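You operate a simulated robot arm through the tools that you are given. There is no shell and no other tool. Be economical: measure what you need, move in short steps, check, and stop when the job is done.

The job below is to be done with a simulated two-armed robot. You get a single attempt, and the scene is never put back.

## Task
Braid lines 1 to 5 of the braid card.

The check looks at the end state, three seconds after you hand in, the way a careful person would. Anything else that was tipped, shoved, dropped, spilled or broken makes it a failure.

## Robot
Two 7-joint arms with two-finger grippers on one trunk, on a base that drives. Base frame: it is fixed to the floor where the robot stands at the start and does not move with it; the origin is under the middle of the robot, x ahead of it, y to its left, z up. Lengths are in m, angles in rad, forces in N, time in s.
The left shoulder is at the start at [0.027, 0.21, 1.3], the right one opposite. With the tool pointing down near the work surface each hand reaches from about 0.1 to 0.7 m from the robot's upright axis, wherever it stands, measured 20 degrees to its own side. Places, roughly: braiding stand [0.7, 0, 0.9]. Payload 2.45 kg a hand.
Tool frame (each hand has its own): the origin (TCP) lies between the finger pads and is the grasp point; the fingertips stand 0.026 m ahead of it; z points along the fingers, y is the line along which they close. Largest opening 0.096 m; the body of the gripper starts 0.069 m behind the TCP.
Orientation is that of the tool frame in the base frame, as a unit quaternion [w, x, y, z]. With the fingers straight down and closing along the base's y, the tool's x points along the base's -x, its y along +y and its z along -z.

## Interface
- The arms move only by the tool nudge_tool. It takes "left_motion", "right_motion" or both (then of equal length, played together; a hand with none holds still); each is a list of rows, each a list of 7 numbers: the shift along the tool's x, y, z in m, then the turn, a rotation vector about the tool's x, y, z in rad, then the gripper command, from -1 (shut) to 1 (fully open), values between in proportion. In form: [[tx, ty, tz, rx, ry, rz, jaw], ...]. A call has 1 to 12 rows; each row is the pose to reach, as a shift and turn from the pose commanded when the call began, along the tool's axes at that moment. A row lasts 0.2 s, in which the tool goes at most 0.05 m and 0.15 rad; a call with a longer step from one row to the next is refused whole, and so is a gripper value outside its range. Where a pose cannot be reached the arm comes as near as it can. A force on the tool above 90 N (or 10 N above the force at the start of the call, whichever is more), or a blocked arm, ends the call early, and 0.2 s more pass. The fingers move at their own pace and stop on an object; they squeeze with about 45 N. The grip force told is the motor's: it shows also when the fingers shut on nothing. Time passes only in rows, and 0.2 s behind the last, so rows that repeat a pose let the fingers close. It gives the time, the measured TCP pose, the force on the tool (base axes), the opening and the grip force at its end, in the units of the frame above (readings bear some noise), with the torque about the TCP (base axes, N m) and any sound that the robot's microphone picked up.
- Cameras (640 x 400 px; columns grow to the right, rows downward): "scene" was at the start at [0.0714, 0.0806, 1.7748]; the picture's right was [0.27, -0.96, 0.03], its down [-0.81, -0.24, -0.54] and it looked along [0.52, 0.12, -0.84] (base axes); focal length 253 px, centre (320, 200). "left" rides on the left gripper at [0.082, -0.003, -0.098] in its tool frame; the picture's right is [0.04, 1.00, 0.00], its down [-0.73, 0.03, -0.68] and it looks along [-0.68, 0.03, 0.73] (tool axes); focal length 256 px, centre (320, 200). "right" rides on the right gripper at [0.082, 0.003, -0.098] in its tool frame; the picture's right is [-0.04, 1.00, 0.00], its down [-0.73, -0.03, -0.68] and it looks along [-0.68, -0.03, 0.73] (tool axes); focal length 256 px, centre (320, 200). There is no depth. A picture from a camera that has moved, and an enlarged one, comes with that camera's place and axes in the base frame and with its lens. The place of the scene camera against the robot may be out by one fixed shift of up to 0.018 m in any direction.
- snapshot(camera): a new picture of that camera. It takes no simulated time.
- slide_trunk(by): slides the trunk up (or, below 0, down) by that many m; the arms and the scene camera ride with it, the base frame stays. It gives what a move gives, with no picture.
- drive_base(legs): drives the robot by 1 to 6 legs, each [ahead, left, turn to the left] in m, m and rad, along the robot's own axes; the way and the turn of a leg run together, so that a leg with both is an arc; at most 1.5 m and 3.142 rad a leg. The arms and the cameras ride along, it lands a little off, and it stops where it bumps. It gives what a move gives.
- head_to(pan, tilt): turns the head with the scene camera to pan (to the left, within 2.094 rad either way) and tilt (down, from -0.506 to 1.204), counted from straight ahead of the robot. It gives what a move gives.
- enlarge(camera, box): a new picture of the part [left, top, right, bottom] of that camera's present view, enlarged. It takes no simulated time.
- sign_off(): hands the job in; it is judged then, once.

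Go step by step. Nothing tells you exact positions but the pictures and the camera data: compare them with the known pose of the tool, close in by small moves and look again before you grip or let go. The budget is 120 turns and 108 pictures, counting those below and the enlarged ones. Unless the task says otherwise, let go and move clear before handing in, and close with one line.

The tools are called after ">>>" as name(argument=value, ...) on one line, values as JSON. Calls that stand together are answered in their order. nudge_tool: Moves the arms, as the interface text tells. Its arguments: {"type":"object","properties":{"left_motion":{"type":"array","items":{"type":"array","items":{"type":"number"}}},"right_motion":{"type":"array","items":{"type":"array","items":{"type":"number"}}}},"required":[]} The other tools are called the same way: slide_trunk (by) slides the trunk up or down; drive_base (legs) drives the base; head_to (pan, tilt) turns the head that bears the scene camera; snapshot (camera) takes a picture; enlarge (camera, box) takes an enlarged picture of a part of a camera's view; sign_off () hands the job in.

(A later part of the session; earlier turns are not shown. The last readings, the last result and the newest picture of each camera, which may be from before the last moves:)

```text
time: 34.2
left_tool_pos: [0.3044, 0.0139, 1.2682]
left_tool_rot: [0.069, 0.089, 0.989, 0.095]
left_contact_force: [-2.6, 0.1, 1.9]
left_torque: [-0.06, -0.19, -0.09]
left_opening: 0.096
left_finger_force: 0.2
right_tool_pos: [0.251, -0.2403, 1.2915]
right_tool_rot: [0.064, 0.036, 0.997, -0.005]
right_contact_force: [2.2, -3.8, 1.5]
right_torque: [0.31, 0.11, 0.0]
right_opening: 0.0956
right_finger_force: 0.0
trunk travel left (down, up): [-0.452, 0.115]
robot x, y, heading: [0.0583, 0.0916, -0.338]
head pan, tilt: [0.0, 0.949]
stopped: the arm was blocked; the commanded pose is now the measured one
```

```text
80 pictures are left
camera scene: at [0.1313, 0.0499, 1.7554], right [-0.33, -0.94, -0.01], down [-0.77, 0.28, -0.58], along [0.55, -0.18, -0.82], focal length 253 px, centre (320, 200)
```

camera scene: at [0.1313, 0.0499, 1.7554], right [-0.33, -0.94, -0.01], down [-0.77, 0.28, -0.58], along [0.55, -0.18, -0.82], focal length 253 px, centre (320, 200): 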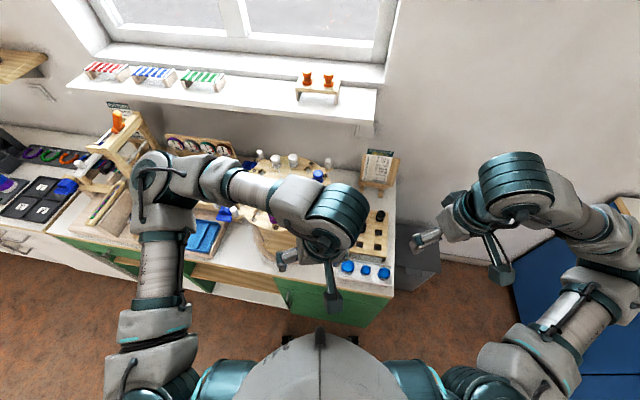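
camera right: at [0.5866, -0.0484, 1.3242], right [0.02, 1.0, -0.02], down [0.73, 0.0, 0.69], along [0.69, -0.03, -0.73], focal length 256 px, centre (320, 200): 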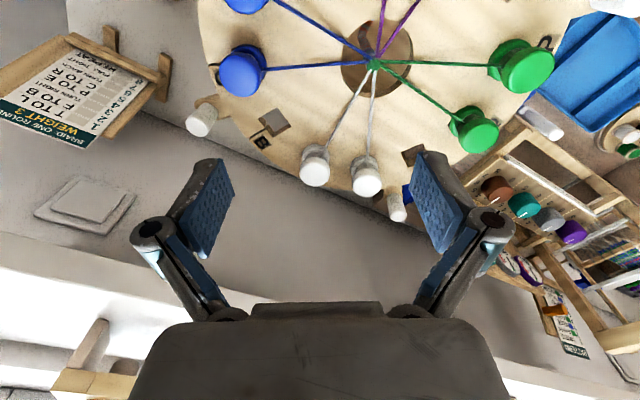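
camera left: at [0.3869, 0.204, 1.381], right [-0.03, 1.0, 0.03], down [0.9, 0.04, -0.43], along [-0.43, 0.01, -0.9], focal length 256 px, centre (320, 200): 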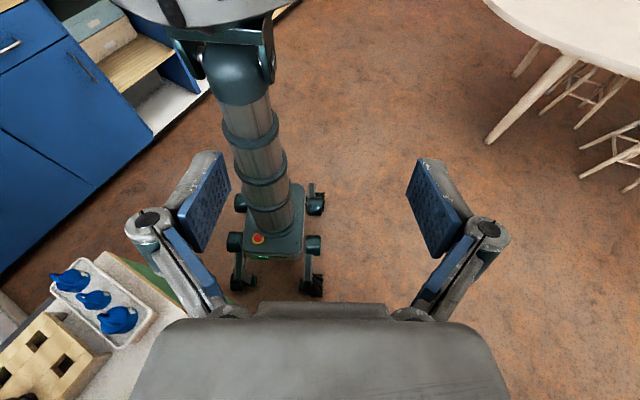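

Heading is now about -0.34. I give the base a zero-length leg to make it hold a definite pose, and see whether it calms.

>>> drive_base(legs=[[0, 0, 0]])

>>> drive_base(legs=[[0, 0, 0]])

>>> drive_base(legs=[[0, 0, 0]])

>>> drive_base(legs=[[0, 0, 0], [0, 0, 0], [0, 0, 0]])

```text
time: 35.2
left_tool_pos: [0.3226, 0.1651, 1.2591]
left_tool_rot: [0.063, 0.105, 0.991, 0.046]
left_contact_force: [2.8, 1.4, 0.9]
left_torque: [-0.15, 0.25, 0.05]
left_opening: 0.0959
left_finger_force: 0.0
right_tool_pos: [0.2752, -0.1011, 1.3162]
right_tool_rot: [0.058, 0.053, 0.995, -0.063]
right_contact_force: [-0.8, 3.3, 0.8]
right_torque: [-0.34, 0.02, -0.02]
right_opening: 0.096
right_finger_force: 0.1
trunk travel left (down, up): [-0.452, 0.115]
robot x, y, heading: [0.0548, 0.1163, -0.344]
head pan, tilt: [0.0, 0.949]
stopped in leg 1: the robot was blocked; the commanded pose is now the measured one
```

```text
time: 35.9
left_tool_pos: [0.319, 0.2013, 1.2547]
left_tool_rot: [0.068, 0.122, 0.99, 0.035]
left_contact_force: [4.6, 0.5, 0.2]
left_torque: [-0.13, 0.39, 0.03]
left_opening: 0.0959
left_finger_force: 0.0
right_tool_pos: [0.28, -0.0701, 1.325]
right_tool_rot: [0.06, 0.074, 0.992, -0.082]
right_contact_force: [0.5, 2.3, 0.3]
right_torque: [-0.12, -0.02, 0.0]
right_opening: 0.0958
right_finger_force: 0.2
trunk travel left (down, up): [-0.452, 0.115]
robot x, y, heading: [0.0564, 0.1101, -0.338]
head pan, tilt: [0.0, 0.949]
stopped in leg 1: the robot was blocked; the commanded pose is now the measured one
```

```text
time: 36.9
left_tool_pos: [0.3152, 0.181, 1.2598]
left_tool_rot: [0.078, 0.093, 0.992, 0.034]
left_contact_force: [213.5, 32.1, 28.4]
left_torque: [-2.29, 22.72, -8.26]
left_opening: 0.0962
left_finger_force: 0.1
right_tool_pos: [0.261, -0.086, 1.3256]
right_tool_rot: [0.062, 0.086, 0.991, -0.087]
right_contact_force: [0.9, 2.3, 0.2]
right_torque: [-0.21, -0.02, 0.0]
right_opening: 0.0958
right_finger_force: 0.2
trunk travel left (down, up): [-0.452, 0.115]
robot x, y, heading: [0.0518, 0.0988, -0.334]
head pan, tilt: [0.0, 0.949]
stopped in leg 1: the robot was blocked; the commanded pose is now the measured one
```

```text
time: 37.9
left_tool_pos: [0.3061, 0.1571, 1.2655]
left_tool_rot: [0.087, 0.048, 0.995, 0.028]
left_contact_force: [154.9, -44.1, 29.8]
left_torque: [4.27, 17.37, 3.76]
left_opening: 0.096
left_finger_force: 0.1
right_tool_pos: [0.2388, -0.1089, 1.3236]
right_tool_rot: [0.065, 0.111, 0.988, -0.09]
right_contact_force: [0.1, 0.9, 0.6]
right_torque: [-0.11, 0.07, 0.04]
right_opening: 0.0959
right_finger_force: 0.0
trunk travel left (down, up): [-0.452, 0.115]
robot x, y, heading: [0.0426, 0.091, -0.337]
head pan, tilt: [0.0, 0.949]
stopped in leg 2: the robot was blocked; the commanded pose is now the measured one
```

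The left hand suddenly reports a strong contact. I look at once.

>>> snapshot(camera="scene")

>>> snapshot(camera="left")

>>> snapshot(camera="right")

```text
79 pictures are left
camera scene: at [0.1252, 0.0687, 1.7567], right [-0.33, -0.94, 0.0], down [-0.77, 0.27, -0.58], along [0.54, -0.19, -0.82], focal length 253 px, centre (320, 200)
```

scene: 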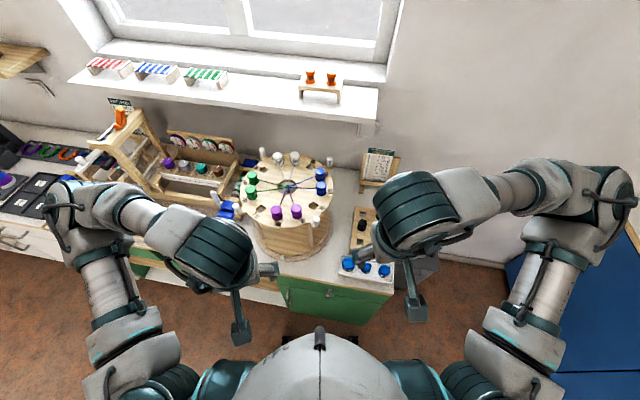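

```text
78 pictures are left
camera left: at [0.2067, 0.1557, 1.3464], right [0.05, 1.0, 0.06], down [0.6, -0.08, 0.79], along [0.8, 0.0, -0.61], focal length 256 px, centre (320, 200)
```

left: 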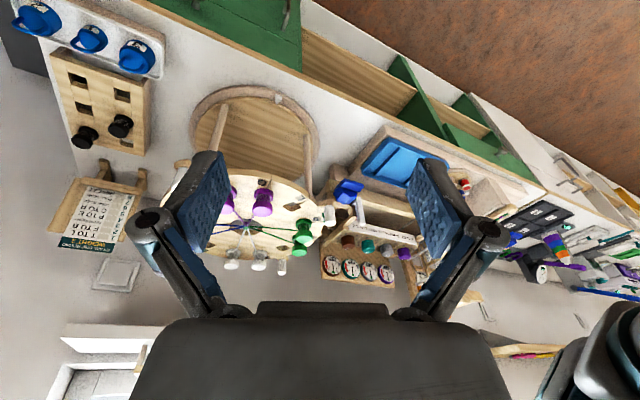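

```text
77 pictures are left
camera right: at [0.149, -0.0698, 1.4076], right [0.27, 0.95, -0.16], down [0.63, -0.05, 0.78], along [0.73, -0.31, -0.61], focal length 256 px, centre (320, 200)
```

right: 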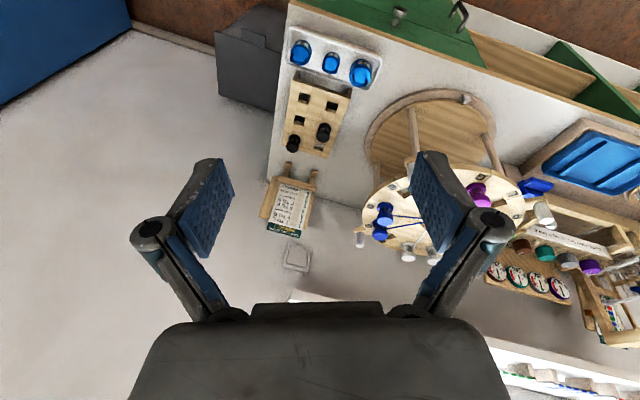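

Both hands have drifted in close to the torso, and the left one presses against it; the bench is untouched. I move both hands gently outward and forward.

>>> nudge_tool(left_motion=[[-0.012, 0.002, 0, 0, 0, 0, 1], [-0.024, 0.004, 0, 0, 0, 0, 1], [-0.036, 0.006, 0, 0, 0, 0, 1], [-0.048, 0.008, 0, 0, 0, 0, 1], [-0.06, 0.01, 0, 0, 0, 0, 1], [-0.072, 0.012, 0, 0, 0, 0, 1], [-0.084, 0.014, 0, 0, 0, 0, 1], [-0.096, 0.016, 0, 0, 0, 0, 1], [-0.108, 0.018, 0, 0, 0, 0, 1], [-0.12, 0.02, 0, 0, 0, 0, 1], [-0.13, 0.02, 0, 0, 0, 0, 1], [-0.13, 0.02, 0, 0, 0, 0, 1]], right_motion=[[-0.01, -0.005, 0, 0, 0, 0, 1], [-0.02, -0.01, 0, 0, 0, 0, 1], [-0.03, -0.015, 0, 0, 0, 0, 1], [-0.04, -0.02, 0, 0, 0, 0, 1], [-0.05, -0.025, 0, 0, 0, 0, 1], [-0.06, -0.03, 0, 0, 0, 0, 1], [-0.07, -0.035, 0, 0, 0, 0, 1], [-0.08, -0.04, 0, 0, 0, 0, 1], [-0.09, -0.045, 0, 0, 0, 0, 1], [-0.1, -0.05, 0, 0, 0, 0, 1], [-0.11, -0.06, 0, 0, 0, 0, 1], [-0.11, -0.06, 0, 0, 0, 0, 1]])

>>> head_to(pan=0.0, tilt=0.95)

>>> head_to(pan=0.0, tilt=0.95)

```text
time: 38.2
left_tool_pos: [0.3214, 0.2258, 1.2595]
left_tool_rot: [0.097, 0.056, 0.993, 0.025]
left_contact_force: [157.6, 32.0, -6.3]
left_torque: [-2.87, 12.83, -6.57]
left_opening: 0.0957
left_finger_force: 0.1
right_tool_pos: [0.2453, -0.0401, 1.3282]
right_tool_rot: [0.066, 0.092, 0.987, -0.113]
right_contact_force: [-1.0, 0.3, 0.2]
right_torque: [-0.08, -0.05, 0.01]
right_opening: 0.096
right_finger_force: 0.1
trunk travel left (down, up): [-0.452, 0.115]
robot x, y, heading: [0.0441, 0.1017, -0.34]
head pan, tilt: [0.0, 0.949]
stopped in row 1 (left hand): the force on the tool passed its limit at 236 N (the readings are from after the stop); the commanded pose is now the measured one
```

```text
time: 38.8
left_tool_pos: [0.2842, 0.1219, 1.2685]
left_tool_rot: [0.097, 0.057, 0.992, 0.056]
left_contact_force: [45.3, -29.0, 6.4]
left_torque: [2.42, 4.55, 4.3]
left_opening: 0.0958
left_finger_force: 0.0
right_tool_pos: [0.2152, -0.1477, 1.3185]
right_tool_rot: [0.071, 0.103, 0.989, -0.077]
right_contact_force: [1.2, -0.1, 0.1]
right_torque: [0.03, 0.04, 0.03]
right_opening: 0.0959
right_finger_force: 0.0
trunk travel left (down, up): [-0.452, 0.115]
robot x, y, heading: [0.0408, 0.0845, -0.324]
head pan, tilt: [0.0, 0.949]
```

```text
time: 39.4
left_tool_pos: [0.3029, 0.1435, 1.2687]
left_tool_rot: [0.106, 0.056, 0.991, 0.057]
left_contact_force: [180.2, 12.8, -5.6]
left_torque: [-1.21, 14.42, -3.34]
left_opening: 0.0959
left_finger_force: 0.0
right_tool_pos: [0.2232, -0.1266, 1.32]
right_tool_rot: [0.07, 0.1, 0.989, -0.086]
right_contact_force: [0.8, -0.8, 0.5]
right_torque: [-0.05, 0.1, -0.03]
right_opening: 0.096
right_finger_force: 0.0
trunk travel left (down, up): [-0.452, 0.115]
robot x, y, heading: [0.0408, 0.0904, -0.339]
head pan, tilt: [0.0, 0.949]
```

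The torso is pushing the left hand forward, so I move that hand forward briskly to break the contact.

>>> nudge_tool(left_motion=[[-0.045, 0.0, 0, 0, 0, 0, 1], [-0.075, 0.0, 0, 0, 0, 0, 1], [-0.1, 0.01, 0, 0, 0, 0, 1], [-0.12, 0.02, 0, 0, 0, 0, 1]])

>>> nudge_tool(left_motion=[[-0.045, 0.0, 0, 0, 0, 0, 1], [-0.06, 0.0, 0, 0, 0, 0, 1]])

>>> snapshot(camera="scene")

```text
time: 40.1
left_tool_pos: [0.4048, 0.2656, 1.2691]
left_tool_rot: [0.089, 0.056, 0.994, 0.005]
left_contact_force: [0.8, 1.7, 0.5]
left_torque: [-0.09, 0.04, 0.03]
left_opening: 0.0958
left_finger_force: 0.0
right_tool_pos: [0.2567, 0.0093, 1.3331]
right_tool_rot: [0.066, 0.094, 0.984, -0.134]
right_contact_force: [0.0, 1.4, -0.1]
right_torque: [-0.14, -0.06, 0.02]
right_opening: 0.0959
right_finger_force: 0.1
trunk travel left (down, up): [-0.452, 0.115]
robot x, y, heading: [0.0491, 0.1071, -0.336]
head pan, tilt: [0.0, 0.949]
stopped in row 3 (left hand): the arm was blocked; the commanded pose is now the measured one
```

```text
time: 40.6
left_tool_pos: [0.3874, 0.0675, 1.3038]
left_tool_rot: [0.111, 0.067, 0.989, 0.077]
left_contact_force: [-0.7, -1.6, -0.1]
left_torque: [0.1, -0.03, -0.01]
left_opening: 0.0961
left_finger_force: 0.1
right_tool_pos: [0.1938, -0.1863, 1.3156]
right_tool_rot: [0.08, 0.109, 0.989, -0.064]
right_contact_force: [0.4, -0.6, 1.0]
right_torque: [0.09, -0.01, -0.04]
right_opening: 0.0957
right_finger_force: 0.1
trunk travel left (down, up): [-0.452, 0.115]
robot x, y, heading: [0.0386, 0.0861, -0.334]
head pan, tilt: [0.0, 0.949]
stopped in row 2 (left hand): the arm was blocked; the commanded pose is now the measured one
```

```text
76 pictures are left
camera scene: at [0.0891, -0.0208, 1.755], right [-0.33, -0.94, -0.05], down [-0.76, 0.3, -0.58], along [0.56, -0.15, -0.82], focal length 253 px, centre (320, 200)
```

scene: 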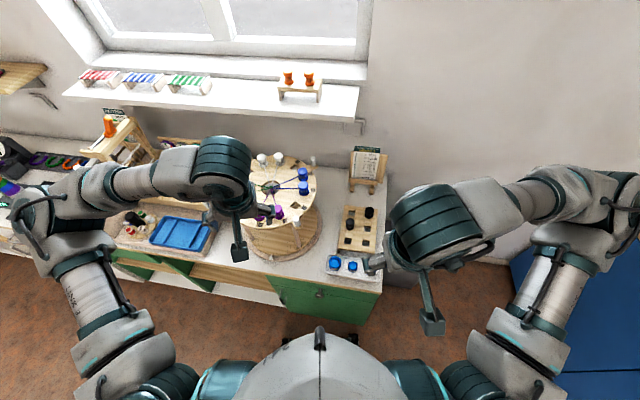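

The left hand is free again, but the body still rocks. I wait with many tiny head moves and no arm commands to measure the decay.

>>> head_to(pan=0.0, tilt=0.945)

>>> head_to(pan=0.0, tilt=0.945)

>>> head_to(pan=0.0, tilt=0.945)

>>> head_to(pan=0.0, tilt=0.945)

>>> head_to(pan=0.0, tilt=0.945)

>>> head_to(pan=0.0, tilt=0.945)

>>> head_to(pan=0.0, tilt=0.945)

>>> head_to(pan=0.0, tilt=0.945)

>>> head_to(pan=0.0, tilt=0.945)

>>> head_to(pan=0.0, tilt=0.945)

>>> head_to(pan=0.0, tilt=0.945)

>>> head_to(pan=0.0, tilt=0.945)

```text
time: 41.2
left_tool_pos: [0.4398, 0.2102, 1.2832]
left_tool_rot: [0.095, 0.056, 0.994, 0.027]
left_contact_force: [0.8, 0.6, 0.0]
left_torque: [-0.08, 0.06, 0.0]
left_opening: 0.0958
left_finger_force: 0.1
right_tool_pos: [0.2411, -0.0416, 1.3279]
right_tool_rot: [0.067, 0.097, 0.986, -0.118]
right_contact_force: [-1.3, 0.1, -1.4]
right_torque: [-0.04, -0.11, 0.06]
right_opening: 0.0961
right_finger_force: 0.0
trunk travel left (down, up): [-0.452, 0.115]
robot x, y, heading: [0.0466, 0.1059, -0.337]
head pan, tilt: [0.0, 0.944]
```

```text
time: 41.8
left_tool_pos: [0.401, 0.1078, 1.2966]
left_tool_rot: [0.105, 0.063, 0.99, 0.063]
left_contact_force: [-0.6, -0.4, -1.0]
left_torque: [0.07, -0.04, -0.03]
left_opening: 0.096
left_finger_force: 0.1
right_tool_pos: [0.2094, -0.1468, 1.3193]
right_tool_rot: [0.075, 0.106, 0.988, -0.081]
right_contact_force: [1.3, -1.2, -0.2]
right_torque: [0.06, 0.11, -0.06]
right_opening: 0.096
right_finger_force: 0.1
trunk travel left (down, up): [-0.452, 0.115]
robot x, y, heading: [0.0379, 0.0863, -0.324]
head pan, tilt: [0.0, 0.944]
```

```text
time: 42.4
left_tool_pos: [0.4073, 0.1283, 1.297]
left_tool_rot: [0.107, 0.06, 0.991, 0.056]
left_contact_force: [0.4, 1.0, -0.2]
left_torque: [-0.08, -0.02, -0.01]
left_opening: 0.096
left_finger_force: 0.0
right_tool_pos: [0.2103, -0.1253, 1.3237]
right_tool_rot: [0.075, 0.103, 0.988, -0.091]
right_contact_force: [0.8, 0.3, 0.5]
right_torque: [-0.04, 0.08, -0.04]
right_opening: 0.0959
right_finger_force: 0.1
trunk travel left (down, up): [-0.452, 0.115]
robot x, y, heading: [0.0415, 0.0919, -0.336]
head pan, tilt: [0.0, 0.944]
```

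```text
time: 43.0
left_tool_pos: [0.4276, 0.2029, 1.2901]
left_tool_rot: [0.101, 0.059, 0.993, 0.03]
left_contact_force: [1.3, 0.8, 1.4]
left_torque: [-0.09, 0.12, 0.03]
left_opening: 0.096
left_finger_force: 0.1
right_tool_pos: [0.2334, -0.0484, 1.3317]
right_tool_rot: [0.073, 0.1, 0.986, -0.114]
right_contact_force: [-1.6, 0.2, 0.1]
right_torque: [0.07, -0.06, 0.02]
right_opening: 0.096
right_finger_force: 0.1
trunk travel left (down, up): [-0.452, 0.115]
robot x, y, heading: [0.0503, 0.1013, -0.338]
head pan, tilt: [0.0, 0.944]
```

```text
time: 43.6
left_tool_pos: [0.382, 0.0627, 1.3052]
left_tool_rot: [0.114, 0.067, 0.988, 0.076]
left_contact_force: [0.0, -0.3, -0.2]
left_torque: [0.05, -0.03, -0.04]
left_opening: 0.0957
left_finger_force: 0.0
right_tool_pos: [0.1853, -0.1913, 1.317]
right_tool_rot: [0.082, 0.107, 0.989, -0.064]
right_contact_force: [0.9, -0.7, 1.9]
right_torque: [0.09, 0.09, -0.01]
right_opening: 0.0964
right_finger_force: 0.1
trunk travel left (down, up): [-0.452, 0.115]
robot x, y, heading: [0.0426, 0.0769, -0.332]
head pan, tilt: [0.0, 0.944]
```

```text
time: 44.2
left_tool_pos: [0.4375, 0.2106, 1.2851]
left_tool_rot: [0.097, 0.054, 0.993, 0.028]
left_contact_force: [0.0, 1.0, -0.2]
left_torque: [-0.08, 0.1, 0.01]
left_opening: 0.096
left_finger_force: 0.0
right_tool_pos: [0.2407, -0.0403, 1.3278]
right_tool_rot: [0.069, 0.095, 0.986, -0.117]
right_contact_force: [-1.5, 0.1, -0.3]
right_torque: [-0.01, -0.13, 0.05]
right_opening: 0.0959
right_finger_force: 0.1
trunk travel left (down, up): [-0.452, 0.115]
robot x, y, heading: [0.0493, 0.1077, -0.336]
head pan, tilt: [0.0, 0.944]
```

```text
time: 44.8
left_tool_pos: [0.3999, 0.1112, 1.2963]
left_tool_rot: [0.107, 0.063, 0.99, 0.062]
left_contact_force: [0.2, -0.9, -0.4]
left_torque: [0.08, -0.01, 0.01]
left_opening: 0.0962
left_finger_force: 0.0
right_tool_pos: [0.2068, -0.1436, 1.3186]
right_tool_rot: [0.076, 0.109, 0.988, -0.083]
right_contact_force: [0.7, -0.2, -0.5]
right_torque: [-0.02, 0.06, -0.04]
right_opening: 0.0958
right_finger_force: 0.0
trunk travel left (down, up): [-0.452, 0.115]
robot x, y, heading: [0.0407, 0.0884, -0.333]
head pan, tilt: [0.0, 0.944]
```

```text
time: 45.4
left_tool_pos: [0.4071, 0.1234, 1.2966]
left_tool_rot: [0.107, 0.061, 0.991, 0.058]
left_contact_force: [-0.8, 0.8, -0.2]
left_torque: [-0.01, -0.03, -0.04]
left_opening: 0.0958
left_finger_force: 0.0
right_tool_pos: [0.2106, -0.1273, 1.3212]
right_tool_rot: [0.076, 0.102, 0.988, -0.091]
right_contact_force: [0.9, 0.6, 0.4]
right_torque: [-0.03, 0.07, -0.02]
right_opening: 0.0961
right_finger_force: 0.0
trunk travel left (down, up): [-0.452, 0.115]
robot x, y, heading: [0.0437, 0.0913, -0.335]
head pan, tilt: [0.0, 0.944]
```

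```text
time: 46.0
left_tool_pos: [0.4302, 0.2081, 1.2895]
left_tool_rot: [0.1, 0.058, 0.993, 0.03]
left_contact_force: [1.7, 0.1, 0.3]
left_torque: [-0.02, 0.08, 0.05]
left_opening: 0.0957
left_finger_force: 0.2
right_tool_pos: [0.2352, -0.044, 1.3311]
right_tool_rot: [0.071, 0.1, 0.986, -0.115]
right_contact_force: [-0.8, 0.9, -0.2]
right_torque: [-0.01, -0.1, 0.11]
right_opening: 0.0959
right_finger_force: 0.1
trunk travel left (down, up): [-0.452, 0.115]
robot x, y, heading: [0.0492, 0.1071, -0.334]
head pan, tilt: [0.0, 0.944]
```

```text
time: 46.6
left_tool_pos: [0.3805, 0.0577, 1.3056]
left_tool_rot: [0.114, 0.069, 0.988, 0.077]
left_contact_force: [-0.1, 1.5, 0.4]
left_torque: [0.01, -0.08, -0.07]
left_opening: 0.0959
left_finger_force: 0.0
right_tool_pos: [0.1844, -0.1989, 1.317]
right_tool_rot: [0.082, 0.109, 0.989, -0.062]
right_contact_force: [1.1, 0.7, 1.4]
right_torque: [0.0, 0.16, -0.04]
right_opening: 0.0958
right_finger_force: 0.1
trunk travel left (down, up): [-0.452, 0.115]
robot x, y, heading: [0.0429, 0.0807, -0.336]
head pan, tilt: [0.0, 0.944]
```

```text
time: 47.2
left_tool_pos: [0.4404, 0.2266, 1.2852]
left_tool_rot: [0.095, 0.053, 0.994, 0.022]
left_contact_force: [1.2, 0.5, 0.3]
left_torque: [0.0, 0.11, 0.05]
left_opening: 0.0959
left_finger_force: 0.0
right_tool_pos: [0.2431, -0.0256, 1.33]
right_tool_rot: [0.068, 0.094, 0.986, -0.122]
right_contact_force: [-1.5, 0.0, -0.4]
right_torque: [0.04, -0.16, 0.09]
right_opening: 0.0958
right_finger_force: 0.0
trunk travel left (down, up): [-0.452, 0.115]
robot x, y, heading: [0.0471, 0.1088, -0.337]
head pan, tilt: [0.0, 0.944]
```

```text
time: 47.8
left_tool_pos: [0.389, 0.0822, 1.3017]
left_tool_rot: [0.111, 0.067, 0.989, 0.071]
left_contact_force: [-1.5, -0.7, -0.5]
left_torque: [-0.01, -0.05, 0.0]
left_opening: 0.0962
left_finger_force: 0.0
right_tool_pos: [0.1956, -0.1703, 1.318]
right_tool_rot: [0.08, 0.113, 0.988, -0.072]
right_contact_force: [0.5, 1.4, -0.2]
right_torque: [-0.16, 0.03, -0.07]
right_opening: 0.0959
right_finger_force: 0.0
trunk travel left (down, up): [-0.452, 0.115]
robot x, y, heading: [0.0392, 0.086, -0.333]
head pan, tilt: [0.0, 0.944]
```

The rocking is a steady 1 Hz cycle with no decay. I lower the trunk in repeated steps, both hands being off the bench, to stiffen the stance.

>>> slide_trunk(by=-0.15)

>>> slide_trunk(by=-0.13)

>>> slide_trunk(by=-0.1)

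>>> slide_trunk(by=-0.08)

>>> head_to(pan=0.0, tilt=0.945)

>>> head_to(pan=0.0, tilt=0.945)

>>> head_to(pan=0.0, tilt=0.945)

>>> head_to(pan=0.0, tilt=0.945)

>>> head_to(pan=0.0, tilt=0.945)

```text
time: 48.1
left_tool_pos: [0.4415, 0.2735, 1.2721]
left_tool_rot: [0.097, 0.061, 0.993, 0.006]
left_contact_force: [-0.1, 2.3, 0.1]
left_torque: [-0.15, 0.05, 0.04]
left_opening: 0.0957
left_finger_force: 0.0
right_tool_pos: [0.2539, 0.0238, 1.3338]
right_tool_rot: [0.07, 0.112, 0.981, -0.141]
right_contact_force: [-1.7, 1.0, -0.6]
right_torque: [-0.05, -0.17, 0.05]
right_opening: 0.0962
right_finger_force: 0.0
trunk travel left (down, up): [-0.449, 0.117]
robot x, y, heading: [0.0501, 0.1048, -0.33]
head pan, tilt: [0.0, 0.944]
stopped: the arm was blocked; the commanded pose is now the measured one
```

```text
time: 48.6
left_tool_pos: [0.3699, 0.0709, 1.2894]
left_tool_rot: [0.121, 0.056, 0.987, 0.087]
left_contact_force: [-1.9, -2.3, -0.9]
left_torque: [0.16, -0.17, -0.04]
left_opening: 0.096
left_finger_force: 0.1
right_tool_pos: [0.1709, -0.188, 1.2916]
right_tool_rot: [0.09, 0.11, 0.987, -0.074]
right_contact_force: [1.5, -1.8, 1.7]
right_torque: [0.22, 0.2, -0.04]
right_opening: 0.096
right_finger_force: 0.0
trunk travel left (down, up): [-0.435, 0.131]
robot x, y, heading: [0.0408, 0.087, -0.334]
head pan, tilt: [0.0, 0.944]
stopped: the arm was blocked; the commanded pose is now the measured one
```

```text
time: 49.2
left_tool_pos: [0.426, 0.2771, 1.2353]
left_tool_rot: [0.104, 0.062, 0.993, 0.015]
left_contact_force: [0.3, 3.1, -0.2]
left_torque: [-0.31, 0.08, 0.0]
left_opening: 0.0959
left_finger_force: 0.0
right_tool_pos: [0.2381, 0.0217, 1.2907]
right_tool_rot: [0.078, 0.127, 0.978, -0.149]
right_contact_force: [-2.2, 0.5, -0.7]
right_torque: [-0.08, -0.15, 0.07]
right_opening: 0.096
right_finger_force: 0.0
trunk travel left (down, up): [-0.414, 0.153]
robot x, y, heading: [0.0425, 0.1026, -0.33]
head pan, tilt: [0.0, 0.944]
stopped: the arm was blocked; the commanded pose is now the measured one
```

```text
time: 49.7
left_tool_pos: [0.3565, 0.0799, 1.2481]
left_tool_rot: [0.128, 0.055, 0.985, 0.097]
left_contact_force: [-3.1, -2.3, -2.1]
left_torque: [0.3, -0.33, -0.08]
left_opening: 0.0958
left_finger_force: 0.1
right_tool_pos: [0.1559, -0.1868, 1.2405]
right_tool_rot: [0.098, 0.122, 0.984, -0.082]
right_contact_force: [0.6, -2.0, 1.7]
right_torque: [0.23, 0.16, -0.05]
right_opening: 0.0959
right_finger_force: 0.0
trunk travel left (down, up): [-0.393, 0.174]
robot x, y, heading: [0.0374, 0.0887, -0.337]
head pan, tilt: [0.0, 0.944]
stopped: the arm was blocked; the commanded pose is now the measured one
```

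```text
time: 50.3
left_tool_pos: [0.4138, 0.2552, 1.2268]
left_tool_rot: [0.106, 0.038, 0.993, 0.033]
left_contact_force: [0.8, 1.0, 0.0]
left_torque: [-0.06, 0.11, 0.05]
left_opening: 0.096
left_finger_force: 0.0
right_tool_pos: [0.2116, -0.0118, 1.2631]
right_tool_rot: [0.085, 0.103, 0.981, -0.142]
right_contact_force: [-0.8, -0.5, 1.5]
right_torque: [0.11, -0.12, 0.12]
right_opening: 0.0961
right_finger_force: 0.1
trunk travel left (down, up): [-0.393, 0.174]
robot x, y, heading: [0.0404, 0.1151, -0.335]
head pan, tilt: [0.0, 0.944]
```

```text
time: 50.9
left_tool_pos: [0.3466, 0.0695, 1.2504]
left_tool_rot: [0.128, 0.059, 0.985, 0.097]
left_contact_force: [-0.7, -0.5, -0.2]
left_torque: [0.04, -0.11, -0.02]
left_opening: 0.0962
left_finger_force: 0.0
right_tool_pos: [0.1462, -0.1983, 1.2443]
right_tool_rot: [0.099, 0.124, 0.984, -0.077]
right_contact_force: [1.4, 1.5, 0.4]
right_torque: [-0.09, 0.17, -0.11]
right_opening: 0.0959
right_finger_force: 0.1
trunk travel left (down, up): [-0.393, 0.174]
robot x, y, heading: [0.0303, 0.0804, -0.33]
head pan, tilt: [0.0, 0.944]
```

```text
time: 51.5
left_tool_pos: [0.4126, 0.2282, 1.2311]
left_tool_rot: [0.106, 0.037, 0.993, 0.045]
left_contact_force: [-1.5, -0.2, 0.3]
left_torque: [0.08, -0.09, 0.07]
left_opening: 0.0958
left_finger_force: 0.0
right_tool_pos: [0.2108, -0.0402, 1.2596]
right_tool_rot: [0.083, 0.102, 0.982, -0.137]
right_contact_force: [-0.6, -0.9, 0.0]
right_torque: [0.12, -0.03, 0.08]
right_opening: 0.0961
right_finger_force: 0.1
trunk travel left (down, up): [-0.393, 0.174]
robot x, y, heading: [0.0396, 0.1118, -0.333]
head pan, tilt: [0.0, 0.944]
```

```text
time: 52.1
left_tool_pos: [0.3603, 0.1255, 1.2441]
left_tool_rot: [0.125, 0.068, 0.986, 0.085]
left_contact_force: [-3.2, -2.7, 1.0]
left_torque: [0.28, -0.18, 0.02]
left_opening: 0.0958
left_finger_force: 0.0
right_tool_pos: [0.1692, -0.1439, 1.2517]
right_tool_rot: [0.097, 0.141, 0.981, -0.095]
right_contact_force: [1.1, -2.8, 0.9]
right_torque: [0.27, 0.11, 0.0]
right_opening: 0.096
right_finger_force: 0.1
trunk travel left (down, up): [-0.393, 0.174]
robot x, y, heading: [0.0308, 0.0978, -0.326]
head pan, tilt: [0.0, 0.944]
```

```text
time: 52.7
left_tool_pos: [0.3911, 0.1514, 1.2426]
left_tool_rot: [0.115, 0.023, 0.991, 0.07]
left_contact_force: [1.3, 0.8, -0.3]
left_torque: [-0.05, 0.06, 0.01]
left_opening: 0.0956
left_finger_force: 0.0
right_tool_pos: [0.1837, -0.1182, 1.2459]
right_tool_rot: [0.091, 0.092, 0.985, -0.117]
right_contact_force: [1.5, 1.4, -0.1]
right_torque: [-0.11, 0.08, -0.05]
right_opening: 0.0957
right_finger_force: 0.1
trunk travel left (down, up): [-0.393, 0.174]
robot x, y, heading: [0.0445, 0.0898, -0.33]
head pan, tilt: [0.0, 0.944]
```

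Lowering works in small bites. I continue lowering, then watch the amplitude.

>>> slide_trunk(by=-0.15)

>>> slide_trunk(by=-0.12)

>>> slide_trunk(by=-0.1)

>>> slide_trunk(by=-0.08)

>>> slide_trunk(by=-0.05)

>>> head_to(pan=0.0, tilt=0.945)

>>> head_to(pan=0.0, tilt=0.945)

>>> head_to(pan=0.0, tilt=0.945)

>>> head_to(pan=0.0, tilt=0.945)

>>> head_to(pan=0.0, tilt=0.945)

>>> snapshot(camera="scene")

```text
time: 53.4
left_tool_pos: [0.4057, 0.2906, 1.1805]
left_tool_rot: [0.109, 0.054, 0.992, 0.023]
left_contact_force: [-0.1, 2.6, 0.8]
left_torque: [-0.19, 0.06, 0.06]
left_opening: 0.0961
left_finger_force: 0.1
right_tool_pos: [0.2184, 0.0253, 1.2311]
right_tool_rot: [0.087, 0.132, 0.974, -0.16]
right_contact_force: [-1.5, 0.9, -0.3]
right_torque: [-0.03, -0.17, 0.05]
right_opening: 0.0961
right_finger_force: 0.1
trunk travel left (down, up): [-0.36, 0.207]
robot x, y, heading: [0.033, 0.108, -0.323]
head pan, tilt: [0.0, 0.944]
stopped: the arm was blocked; the commanded pose is now the measured one
```

```text
time: 53.9
left_tool_pos: [0.3399, 0.0883, 1.1998]
left_tool_rot: [0.129, 0.045, 0.985, 0.108]
left_contact_force: [-1.7, -3.4, -2.8]
left_torque: [0.27, -0.18, -0.02]
left_opening: 0.0958
left_finger_force: 0.1
right_tool_pos: [0.141, -0.1902, 1.1827]
right_tool_rot: [0.105, 0.13, 0.982, -0.089]
right_contact_force: [0.1, -1.5, -1.4]
right_torque: [0.12, -0.12, -0.02]
right_opening: 0.0959
right_finger_force: 0.0
trunk travel left (down, up): [-0.344, 0.222]
robot x, y, heading: [0.0266, 0.0891, -0.329]
head pan, tilt: [0.0, 0.944]
stopped: the arm was blocked; the commanded pose is now the measured one
```

```text
time: 54.3
left_tool_pos: [0.3571, 0.1903, 1.1757]
left_tool_rot: [0.123, 0.062, 0.988, 0.069]
left_contact_force: [0.4, 1.3, -3.0]
left_torque: [-0.07, -0.12, 0.0]
left_opening: 0.0957
left_finger_force: 0.1
right_tool_pos: [0.1686, -0.0957, 1.1979]
right_tool_rot: [0.101, 0.113, 0.976, -0.155]
right_contact_force: [12.0, 5.3, 18.1]
right_torque: [0.83, 2.71, -1.31]
right_opening: 0.0962
right_finger_force: 0.1
trunk travel left (down, up): [-0.339, 0.228]
robot x, y, heading: [0.0253, 0.0879, -0.321]
head pan, tilt: [0.0, 0.944]
stopped: the force on the tool passed its limit at 222 N (the readings are from after the stop); the commanded pose is now the measured one
```

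```text
time: 55.0
left_tool_pos: [0.3171, 0.0634, 1.1543]
left_tool_rot: [0.134, 0.05, 0.983, 0.115]
left_contact_force: [-1.0, -1.6, 0.0]
left_torque: [0.09, -0.08, -0.01]
left_opening: 0.0957
left_finger_force: 0.0
right_tool_pos: [0.118, -0.2255, 1.1323]
right_tool_rot: [0.11, 0.101, 0.983, -0.112]
right_contact_force: [-0.6, -1.7, -2.5]
right_torque: [0.03, -0.14, 0.02]
right_opening: 0.096
right_finger_force: 0.1
trunk travel left (down, up): [-0.296, 0.271]
robot x, y, heading: [0.016, 0.0689, -0.324]
head pan, tilt: [0.0, 0.944]
stopped: the arm was blocked; the commanded pose is now the measured one
```

```text
time: 55.5
left_tool_pos: [0.3727, 0.2476, 1.1109]
left_tool_rot: [0.114, 0.036, 0.992, 0.047]
left_contact_force: [1.0, 1.8, -0.7]
left_torque: [-0.2, 0.08, -0.05]
left_opening: 0.096
left_finger_force: 0.2
right_tool_pos: [0.1789, -0.0393, 1.142]
right_tool_rot: [0.086, 0.097, 0.977, -0.172]
right_contact_force: [21.0, 36.9, 63.3]
right_torque: [1.71, 7.51, -5.06]
right_opening: 0.0962
right_finger_force: 0.0
trunk travel left (down, up): [-0.278, 0.289]
robot x, y, heading: [0.0265, 0.0988, -0.321]
head pan, tilt: [0.0, 0.944]
stopped: the arm was blocked; the commanded pose is now the measured one
```

```text
time: 56.0
left_tool_pos: [0.3356, 0.1446, 1.1251]
left_tool_rot: [0.125, 0.042, 0.987, 0.088]
left_contact_force: [-0.2, 0.0, -0.6]
left_torque: [0.05, -0.1, 0.01]
left_opening: 0.0959
left_finger_force: 0.1
right_tool_pos: [0.1445, -0.162, 1.1247]
right_tool_rot: [0.092, 0.008, 0.979, -0.18]
right_contact_force: [6.1, -222.2, -15.1]
right_torque: [13.52, -1.03, 22.09]
right_opening: 0.096
right_finger_force: 0.1
trunk travel left (down, up): [-0.278, 0.289]
robot x, y, heading: [0.0168, 0.0762, -0.31]
head pan, tilt: [0.0, 0.944]
```

```text
time: 56.6
left_tool_pos: [0.3379, 0.1536, 1.1292]
left_tool_rot: [0.13, 0.042, 0.987, 0.083]
left_contact_force: [-1.0, -0.2, 1.1]
left_torque: [-0.06, -0.05, -0.06]
left_opening: 0.0962
left_finger_force: 0.0
right_tool_pos: [0.1427, -0.1373, 1.1301]
right_tool_rot: [0.101, 0.096, 0.979, -0.151]
right_contact_force: [0.5, -0.7, 1.9]
right_torque: [0.0, -0.01, -0.09]
right_opening: 0.0963
right_finger_force: 0.1
trunk travel left (down, up): [-0.278, 0.289]
robot x, y, heading: [0.0223, 0.0799, -0.323]
head pan, tilt: [0.0, 0.944]
```

```text
time: 57.2
left_tool_pos: [0.3692, 0.2384, 1.116]
left_tool_rot: [0.118, 0.039, 0.991, 0.051]
left_contact_force: [0.4, 0.5, -0.4]
left_torque: [-0.02, -0.02, 0.07]
left_opening: 0.0963
left_finger_force: 0.0
right_tool_pos: [0.1755, -0.0497, 1.1441]
right_tool_rot: [0.089, 0.098, 0.976, -0.17]
right_contact_force: [2.9, 22.6, 21.3]
right_torque: [-0.81, 0.84, -0.71]
right_opening: 0.0962
right_finger_force: 0.1
trunk travel left (down, up): [-0.278, 0.289]
robot x, y, heading: [0.0299, 0.0984, -0.324]
head pan, tilt: [0.0, 0.944]
```

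```text
time: 57.9
left_tool_pos: [0.3364, 0.1398, 1.1257]
left_tool_rot: [0.124, 0.043, 0.987, 0.09]
left_contact_force: [0.3, -0.5, -1.1]
left_torque: [0.03, 0.03, -0.01]
left_opening: 0.0961
left_finger_force: 0.0
right_tool_pos: [0.1442, -0.1682, 1.1246]
right_tool_rot: [0.095, 0.047, 0.979, -0.171]
right_contact_force: [11.6, -222.4, -11.8]
right_torque: [13.74, -0.36, 21.32]
right_opening: 0.096
right_finger_force: 0.0
trunk travel left (down, up): [-0.278, 0.289]
robot x, y, heading: [0.0145, 0.0785, -0.319]
head pan, tilt: [0.0, 0.944]
```

```text
time: 58.5
left_tool_pos: [0.3429, 0.1661, 1.1278]
left_tool_rot: [0.128, 0.041, 0.988, 0.078]
left_contact_force: [-0.9, -0.1, 0.0]
left_torque: [-0.09, -0.04, -0.04]
left_opening: 0.0961
left_finger_force: 0.1
right_tool_pos: [0.1482, -0.127, 1.1306]
right_tool_rot: [0.098, 0.094, 0.979, -0.153]
right_contact_force: [0.1, -0.1, 1.3]
right_torque: [-0.04, -0.03, -0.03]
right_opening: 0.0958
right_finger_force: 0.2
trunk travel left (down, up): [-0.278, 0.289]
robot x, y, heading: [0.0232, 0.0872, -0.324]
head pan, tilt: [0.0, 0.944]
```

```text
75 pictures are left
camera scene: at [0.1534, 0.0636, 1.5828], right [-0.32, -0.95, 0.01], down [-0.77, 0.25, -0.58], along [0.55, -0.2, -0.81], focal length 253 px, centre (320, 200)
```

scene: 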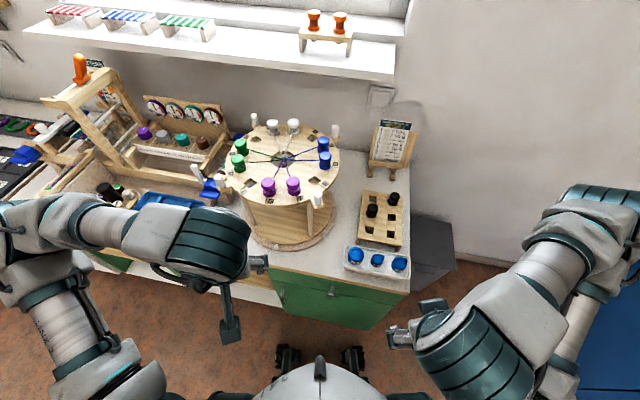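

The trunk is 0.2 m lower and the swing smaller; the right hand now bumps the torso at each swing. I move the right hand forward and outward away from it.

>>> nudge_tool(right_motion=[[-0.045, -0.02, 0, 0, 0, 0, 1], [-0.08, -0.04, 0, 0, 0, 0, 1], [-0.11, -0.06, 0, 0, 0, 0, 1], [-0.13, -0.08, 0, 0, 0, 0, 1]])

>>> head_to(pan=0.0, tilt=0.945)

>>> head_to(pan=0.0, tilt=0.945)

>>> head_to(pan=0.0, tilt=0.945)

>>> head_to(pan=0.0, tilt=0.945)

>>> head_to(pan=0.0, tilt=0.945)

>>> head_to(pan=0.0, tilt=0.945)

>>> head_to(pan=0.0, tilt=0.945)

>>> head_to(pan=0.0, tilt=0.945)

>>> head_to(pan=0.0, tilt=0.945)

>>> head_to(pan=0.0, tilt=0.945)

```text
time: 59.6
left_tool_pos: [0.3297, 0.1209, 1.1328]
left_tool_rot: [0.13, 0.045, 0.986, 0.094]
left_contact_force: [-0.4, 0.2, -0.5]
left_torque: [-0.01, -0.07, -0.05]
left_opening: 0.0959
left_finger_force: 0.1
right_tool_pos: [0.2421, -0.267, 1.1773]
right_tool_rot: [0.099, 0.099, 0.981, -0.137]
right_contact_force: [0.7, 0.0, 0.5]
right_torque: [0.01, 0.07, -0.03]
right_opening: 0.0957
right_finger_force: 0.1
trunk travel left (down, up): [-0.278, 0.289]
robot x, y, heading: [0.0154, 0.0722, -0.322]
head pan, tilt: [0.0, 0.944]
stopped in row 4 (right hand): the arm was blocked; the commanded pose is now the measured one
```

```text
time: 60.2
left_tool_pos: [0.3381, 0.1439, 1.1298]
left_tool_rot: [0.128, 0.043, 0.987, 0.084]
left_contact_force: [-0.3, -0.1, -0.9]
left_torque: [0.03, 0.01, 0.0]
left_opening: 0.0958
left_finger_force: 0.1
right_tool_pos: [0.2485, -0.2442, 1.1832]
right_tool_rot: [0.098, 0.097, 0.979, -0.148]
right_contact_force: [0.3, -0.6, 0.4]
right_torque: [0.02, -0.04, -0.02]
right_opening: 0.0958
right_finger_force: 0.0
trunk travel left (down, up): [-0.278, 0.289]
robot x, y, heading: [0.0207, 0.076, -0.323]
head pan, tilt: [0.0, 0.944]
```

```text
time: 60.9
left_tool_pos: [0.3542, 0.2006, 1.1219]
left_tool_rot: [0.121, 0.04, 0.99, 0.064]
left_contact_force: [-0.2, 1.3, -0.3]
left_torque: [-0.07, 0.07, 0.02]
left_opening: 0.0959
left_finger_force: 0.0
right_tool_pos: [0.2691, -0.1845, 1.1911]
right_tool_rot: [0.094, 0.091, 0.977, -0.168]
right_contact_force: [0.5, -0.8, -0.6]
right_torque: [-0.09, 0.03, -0.01]
right_opening: 0.0959
right_finger_force: 0.1
trunk travel left (down, up): [-0.278, 0.289]
robot x, y, heading: [0.0244, 0.0878, -0.323]
head pan, tilt: [0.0, 0.944]
```

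```text
time: 61.5
left_tool_pos: [0.3307, 0.1279, 1.13]
left_tool_rot: [0.13, 0.047, 0.986, 0.091]
left_contact_force: [-0.3, -0.4, -0.7]
left_torque: [0.04, -0.06, -0.02]
left_opening: 0.0958
left_finger_force: 0.0
right_tool_pos: [0.2436, -0.2612, 1.1791]
right_tool_rot: [0.099, 0.1, 0.98, -0.139]
right_contact_force: [-0.3, -0.6, -0.2]
right_torque: [0.01, 0.01, -0.04]
right_opening: 0.096
right_finger_force: 0.0
trunk travel left (down, up): [-0.278, 0.289]
robot x, y, heading: [0.0175, 0.0739, -0.324]
head pan, tilt: [0.0, 0.944]
```

```text
time: 62.0
left_tool_pos: [0.333, 0.1331, 1.1318]
left_tool_rot: [0.13, 0.044, 0.987, 0.088]
left_contact_force: [0.2, 0.4, 0.0]
left_torque: [0.01, -0.02, 0.0]
left_opening: 0.0959
left_finger_force: 0.0
right_tool_pos: [0.2455, -0.2538, 1.1814]
right_tool_rot: [0.101, 0.097, 0.98, -0.144]
right_contact_force: [-0.9, -0.9, -0.3]
right_torque: [0.07, -0.03, -0.01]
right_opening: 0.0957
right_finger_force: 0.0
trunk travel left (down, up): [-0.278, 0.289]
robot x, y, heading: [0.0151, 0.0702, -0.321]
head pan, tilt: [0.0, 0.944]
```

```text
time: 62.6
left_tool_pos: [0.3577, 0.2041, 1.1216]
left_tool_rot: [0.121, 0.041, 0.99, 0.062]
left_contact_force: [0.6, 0.4, 0.8]
left_torque: [-0.07, 0.06, 0.06]
left_opening: 0.0957
left_finger_force: 0.0
right_tool_pos: [0.2704, -0.1815, 1.1909]
right_tool_rot: [0.094, 0.092, 0.977, -0.17]
right_contact_force: [0.1, 1.0, -1.2]
right_torque: [-0.05, 0.03, 0.03]
right_opening: 0.096
right_finger_force: 0.0
trunk travel left (down, up): [-0.278, 0.289]
robot x, y, heading: [0.0225, 0.0851, -0.321]
head pan, tilt: [0.0, 0.944]
```

```text
time: 63.2
left_tool_pos: [0.3328, 0.1346, 1.1309]
left_tool_rot: [0.128, 0.047, 0.987, 0.089]
left_contact_force: [-0.3, -0.7, 0.3]
left_torque: [0.03, -0.01, 0.0]
left_opening: 0.0958
left_finger_force: 0.0
right_tool_pos: [0.2454, -0.2549, 1.179]
right_tool_rot: [0.098, 0.098, 0.98, -0.141]
right_contact_force: [-1.3, -1.0, 0.1]
right_torque: [0.05, -0.03, 0.01]
right_opening: 0.096
right_finger_force: 0.0
trunk travel left (down, up): [-0.278, 0.289]
robot x, y, heading: [0.022, 0.0728, -0.323]
head pan, tilt: [0.0, 0.944]
```

```text
time: 63.9
left_tool_pos: [0.3305, 0.1271, 1.1321]
left_tool_rot: [0.131, 0.044, 0.986, 0.09]
left_contact_force: [0.5, -0.1, 0.2]
left_torque: [0.05, -0.05, -0.02]
left_opening: 0.0962
left_finger_force: 0.0
right_tool_pos: [0.2423, -0.2609, 1.1807]
right_tool_rot: [0.101, 0.098, 0.98, -0.14]
right_contact_force: [-0.1, 0.4, 1.2]
right_torque: [0.06, 0.01, 0.01]
right_opening: 0.0961
right_finger_force: 0.0
trunk travel left (down, up): [-0.278, 0.289]
robot x, y, heading: [0.02, 0.0714, -0.324]
head pan, tilt: [0.0, 0.944]
```

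```text
time: 64.5
left_tool_pos: [0.3581, 0.2046, 1.121]
left_tool_rot: [0.121, 0.041, 0.99, 0.062]
left_contact_force: [0.0, 1.8, 0.9]
left_torque: [-0.17, 0.02, -0.01]
left_opening: 0.096
left_finger_force: 0.0
right_tool_pos: [0.2707, -0.1807, 1.1918]
right_tool_rot: [0.094, 0.092, 0.977, -0.171]
right_contact_force: [1.0, 1.2, 0.5]
right_torque: [-0.14, 0.09, -0.06]
right_opening: 0.0961
right_finger_force: 0.1
trunk travel left (down, up): [-0.278, 0.289]
robot x, y, heading: [0.0227, 0.0885, -0.327]
head pan, tilt: [0.0, 0.944]
```

```text
time: 65.0
left_tool_pos: [0.3335, 0.1386, 1.1289]
left_tool_rot: [0.129, 0.046, 0.987, 0.087]
left_contact_force: [-0.1, 0.1, -1.0]
left_torque: [0.05, -0.04, -0.04]
left_opening: 0.0962
left_finger_force: 0.1
right_tool_pos: [0.2483, -0.25, 1.1802]
right_tool_rot: [0.097, 0.098, 0.98, -0.143]
right_contact_force: [-1.3, 0.0, 0.8]
right_torque: [0.08, -0.03, 0.02]
right_opening: 0.096
right_finger_force: 0.1
trunk travel left (down, up): [-0.278, 0.289]
robot x, y, heading: [0.0171, 0.0699, -0.321]
head pan, tilt: [0.0, 0.944]
```

```text
time: 65.7
left_tool_pos: [0.3289, 0.1241, 1.1332]
left_tool_rot: [0.131, 0.045, 0.986, 0.092]
left_contact_force: [0.3, 0.0, 0.4]
left_torque: [0.01, -0.03, -0.04]
left_opening: 0.0962
left_finger_force: 0.0
right_tool_pos: [0.2395, -0.2647, 1.1786]
right_tool_rot: [0.101, 0.099, 0.98, -0.139]
right_contact_force: [-1.0, 0.0, 0.4]
right_torque: [0.07, -0.05, 0.0]
right_opening: 0.096
right_finger_force: 0.1
trunk travel left (down, up): [-0.278, 0.289]
robot x, y, heading: [0.021, 0.0687, -0.322]
head pan, tilt: [0.0, 0.944]
```

The rocking amplitude is now about ±0.045 m. I sample it more finely with short zero-motion calls to time an active damping motion.

>>> nudge_tool(right_motion=[[0, 0, 0, 0, 0, 0, 1]])

>>> nudge_tool(right_motion=[[0, 0, 0, 0, 0, 0, 1]])

>>> nudge_tool(right_motion=[[0, 0, 0, 0, 0, 0, 1]])

>>> nudge_tool(right_motion=[[0, 0, 0, 0, 0, 0, 1]])

>>> nudge_tool(right_motion=[[0, 0, 0, 0, 0, 0, 1]])

>>> nudge_tool(right_motion=[[0, 0, 0, 0, 0, 0, 1]])

```text
time: 66.0
left_tool_pos: [0.3449, 0.1727, 1.1276]
left_tool_rot: [0.126, 0.042, 0.988, 0.075]
left_contact_force: [0.1, -0.4, 0.8]
left_torque: [-0.02, 0.03, 0.0]
left_opening: 0.0961
left_finger_force: 0.1
right_tool_pos: [0.2588, -0.2127, 1.1885]
right_tool_rot: [0.098, 0.096, 0.978, -0.158]
right_contact_force: [0.5, 0.0, 1.2]
right_torque: [-0.02, 0.01, 0.03]
right_opening: 0.0961
right_finger_force: 0.0
trunk travel left (down, up): [-0.278, 0.289]
robot x, y, heading: [0.0249, 0.0827, -0.323]
head pan, tilt: [0.0, 0.944]
```

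```text
time: 66.5
left_tool_pos: [0.3395, 0.1536, 1.1289]
left_tool_rot: [0.128, 0.043, 0.988, 0.08]
left_contact_force: [-0.5, 0.6, 0.6]
left_torque: [-0.04, -0.03, -0.02]
left_opening: 0.0961
left_finger_force: 0.1
right_tool_pos: [0.2509, -0.2328, 1.1852]
right_tool_rot: [0.099, 0.095, 0.979, -0.152]
right_contact_force: [0.0, -0.1, 0.1]
right_torque: [0.0, -0.03, -0.04]
right_opening: 0.096
right_finger_force: 0.0
trunk travel left (down, up): [-0.278, 0.289]
robot x, y, heading: [0.02, 0.0789, -0.323]
head pan, tilt: [0.0, 0.944]
```

```text
time: 66.8
left_tool_pos: [0.3339, 0.1397, 1.1301]
left_tool_rot: [0.129, 0.046, 0.987, 0.085]
left_contact_force: [-0.4, -1.4, -1.1]
left_torque: [0.0, 0.01, 0.02]
left_opening: 0.0958
left_finger_force: 0.1
right_tool_pos: [0.2482, -0.2469, 1.182]
right_tool_rot: [0.097, 0.098, 0.98, -0.144]
right_contact_force: [0.3, -0.2, 0.1]
right_torque: [0.04, -0.08, 0.06]
right_opening: 0.096
right_finger_force: 0.1
trunk travel left (down, up): [-0.278, 0.289]
robot x, y, heading: [0.0217, 0.0742, -0.322]
head pan, tilt: [0.0, 0.944]
```

```text
time: 67.5
left_tool_pos: [0.3181, 0.1089, 1.1362]
left_tool_rot: [0.134, 0.046, 0.985, 0.102]
left_contact_force: [-0.7, -1.1, -0.9]
left_torque: [0.1, -0.07, 0.01]
left_opening: 0.096
left_finger_force: 0.1
right_tool_pos: [0.2284, -0.279, 1.1754]
right_tool_rot: [0.105, 0.102, 0.981, -0.13]
right_contact_force: [-0.3, -1.2, -0.2]
right_torque: [0.14, -0.07, -0.01]
right_opening: 0.0962
right_finger_force: 0.1
trunk travel left (down, up): [-0.278, 0.289]
robot x, y, heading: [0.0194, 0.0794, -0.329]
head pan, tilt: [0.0, 0.944]
stopped in row 1 (right hand): the arm was blocked; the commanded pose is now the measured one
```

```text
time: 68.0
left_tool_pos: [0.3532, 0.2161, 1.1235]
left_tool_rot: [0.123, 0.036, 0.99, 0.063]
left_contact_force: [0.7, 1.6, 0.2]
left_torque: [-0.14, 0.07, 0.02]
left_opening: 0.0955
left_finger_force: 0.0
right_tool_pos: [0.2649, -0.1687, 1.1935]
right_tool_rot: [0.096, 0.09, 0.976, -0.171]
right_contact_force: [1.1, 1.5, -0.3]
right_torque: [-0.18, 0.06, 0.02]
right_opening: 0.0965
right_finger_force: 0.1
trunk travel left (down, up): [-0.278, 0.289]
robot x, y, heading: [0.0265, 0.0993, -0.333]
head pan, tilt: [0.0, 0.944]
stopped in row 1 (right hand): the arm was blocked; the commanded pose is now the measured one
```

```text
time: 68.7
left_tool_pos: [0.334, 0.168, 1.1317]
left_tool_rot: [0.129, 0.041, 0.988, 0.078]
left_contact_force: [0.3, 1.3, -1.0]
left_torque: [-0.04, 0.01, -0.01]
left_opening: 0.0957
left_finger_force: 0.0
right_tool_pos: [0.2446, -0.2191, 1.1883]
right_tool_rot: [0.1, 0.096, 0.978, -0.156]
right_contact_force: [0.8, 0.8, 0.4]
right_torque: [-0.03, -0.02, -0.02]
right_opening: 0.096
right_finger_force: 0.0
trunk travel left (down, up): [-0.278, 0.289]
robot x, y, heading: [0.0224, 0.086, -0.326]
head pan, tilt: [0.0, 0.944]
stopped in row 1 (right hand): the arm was blocked; the commanded pose is now the measured one
```

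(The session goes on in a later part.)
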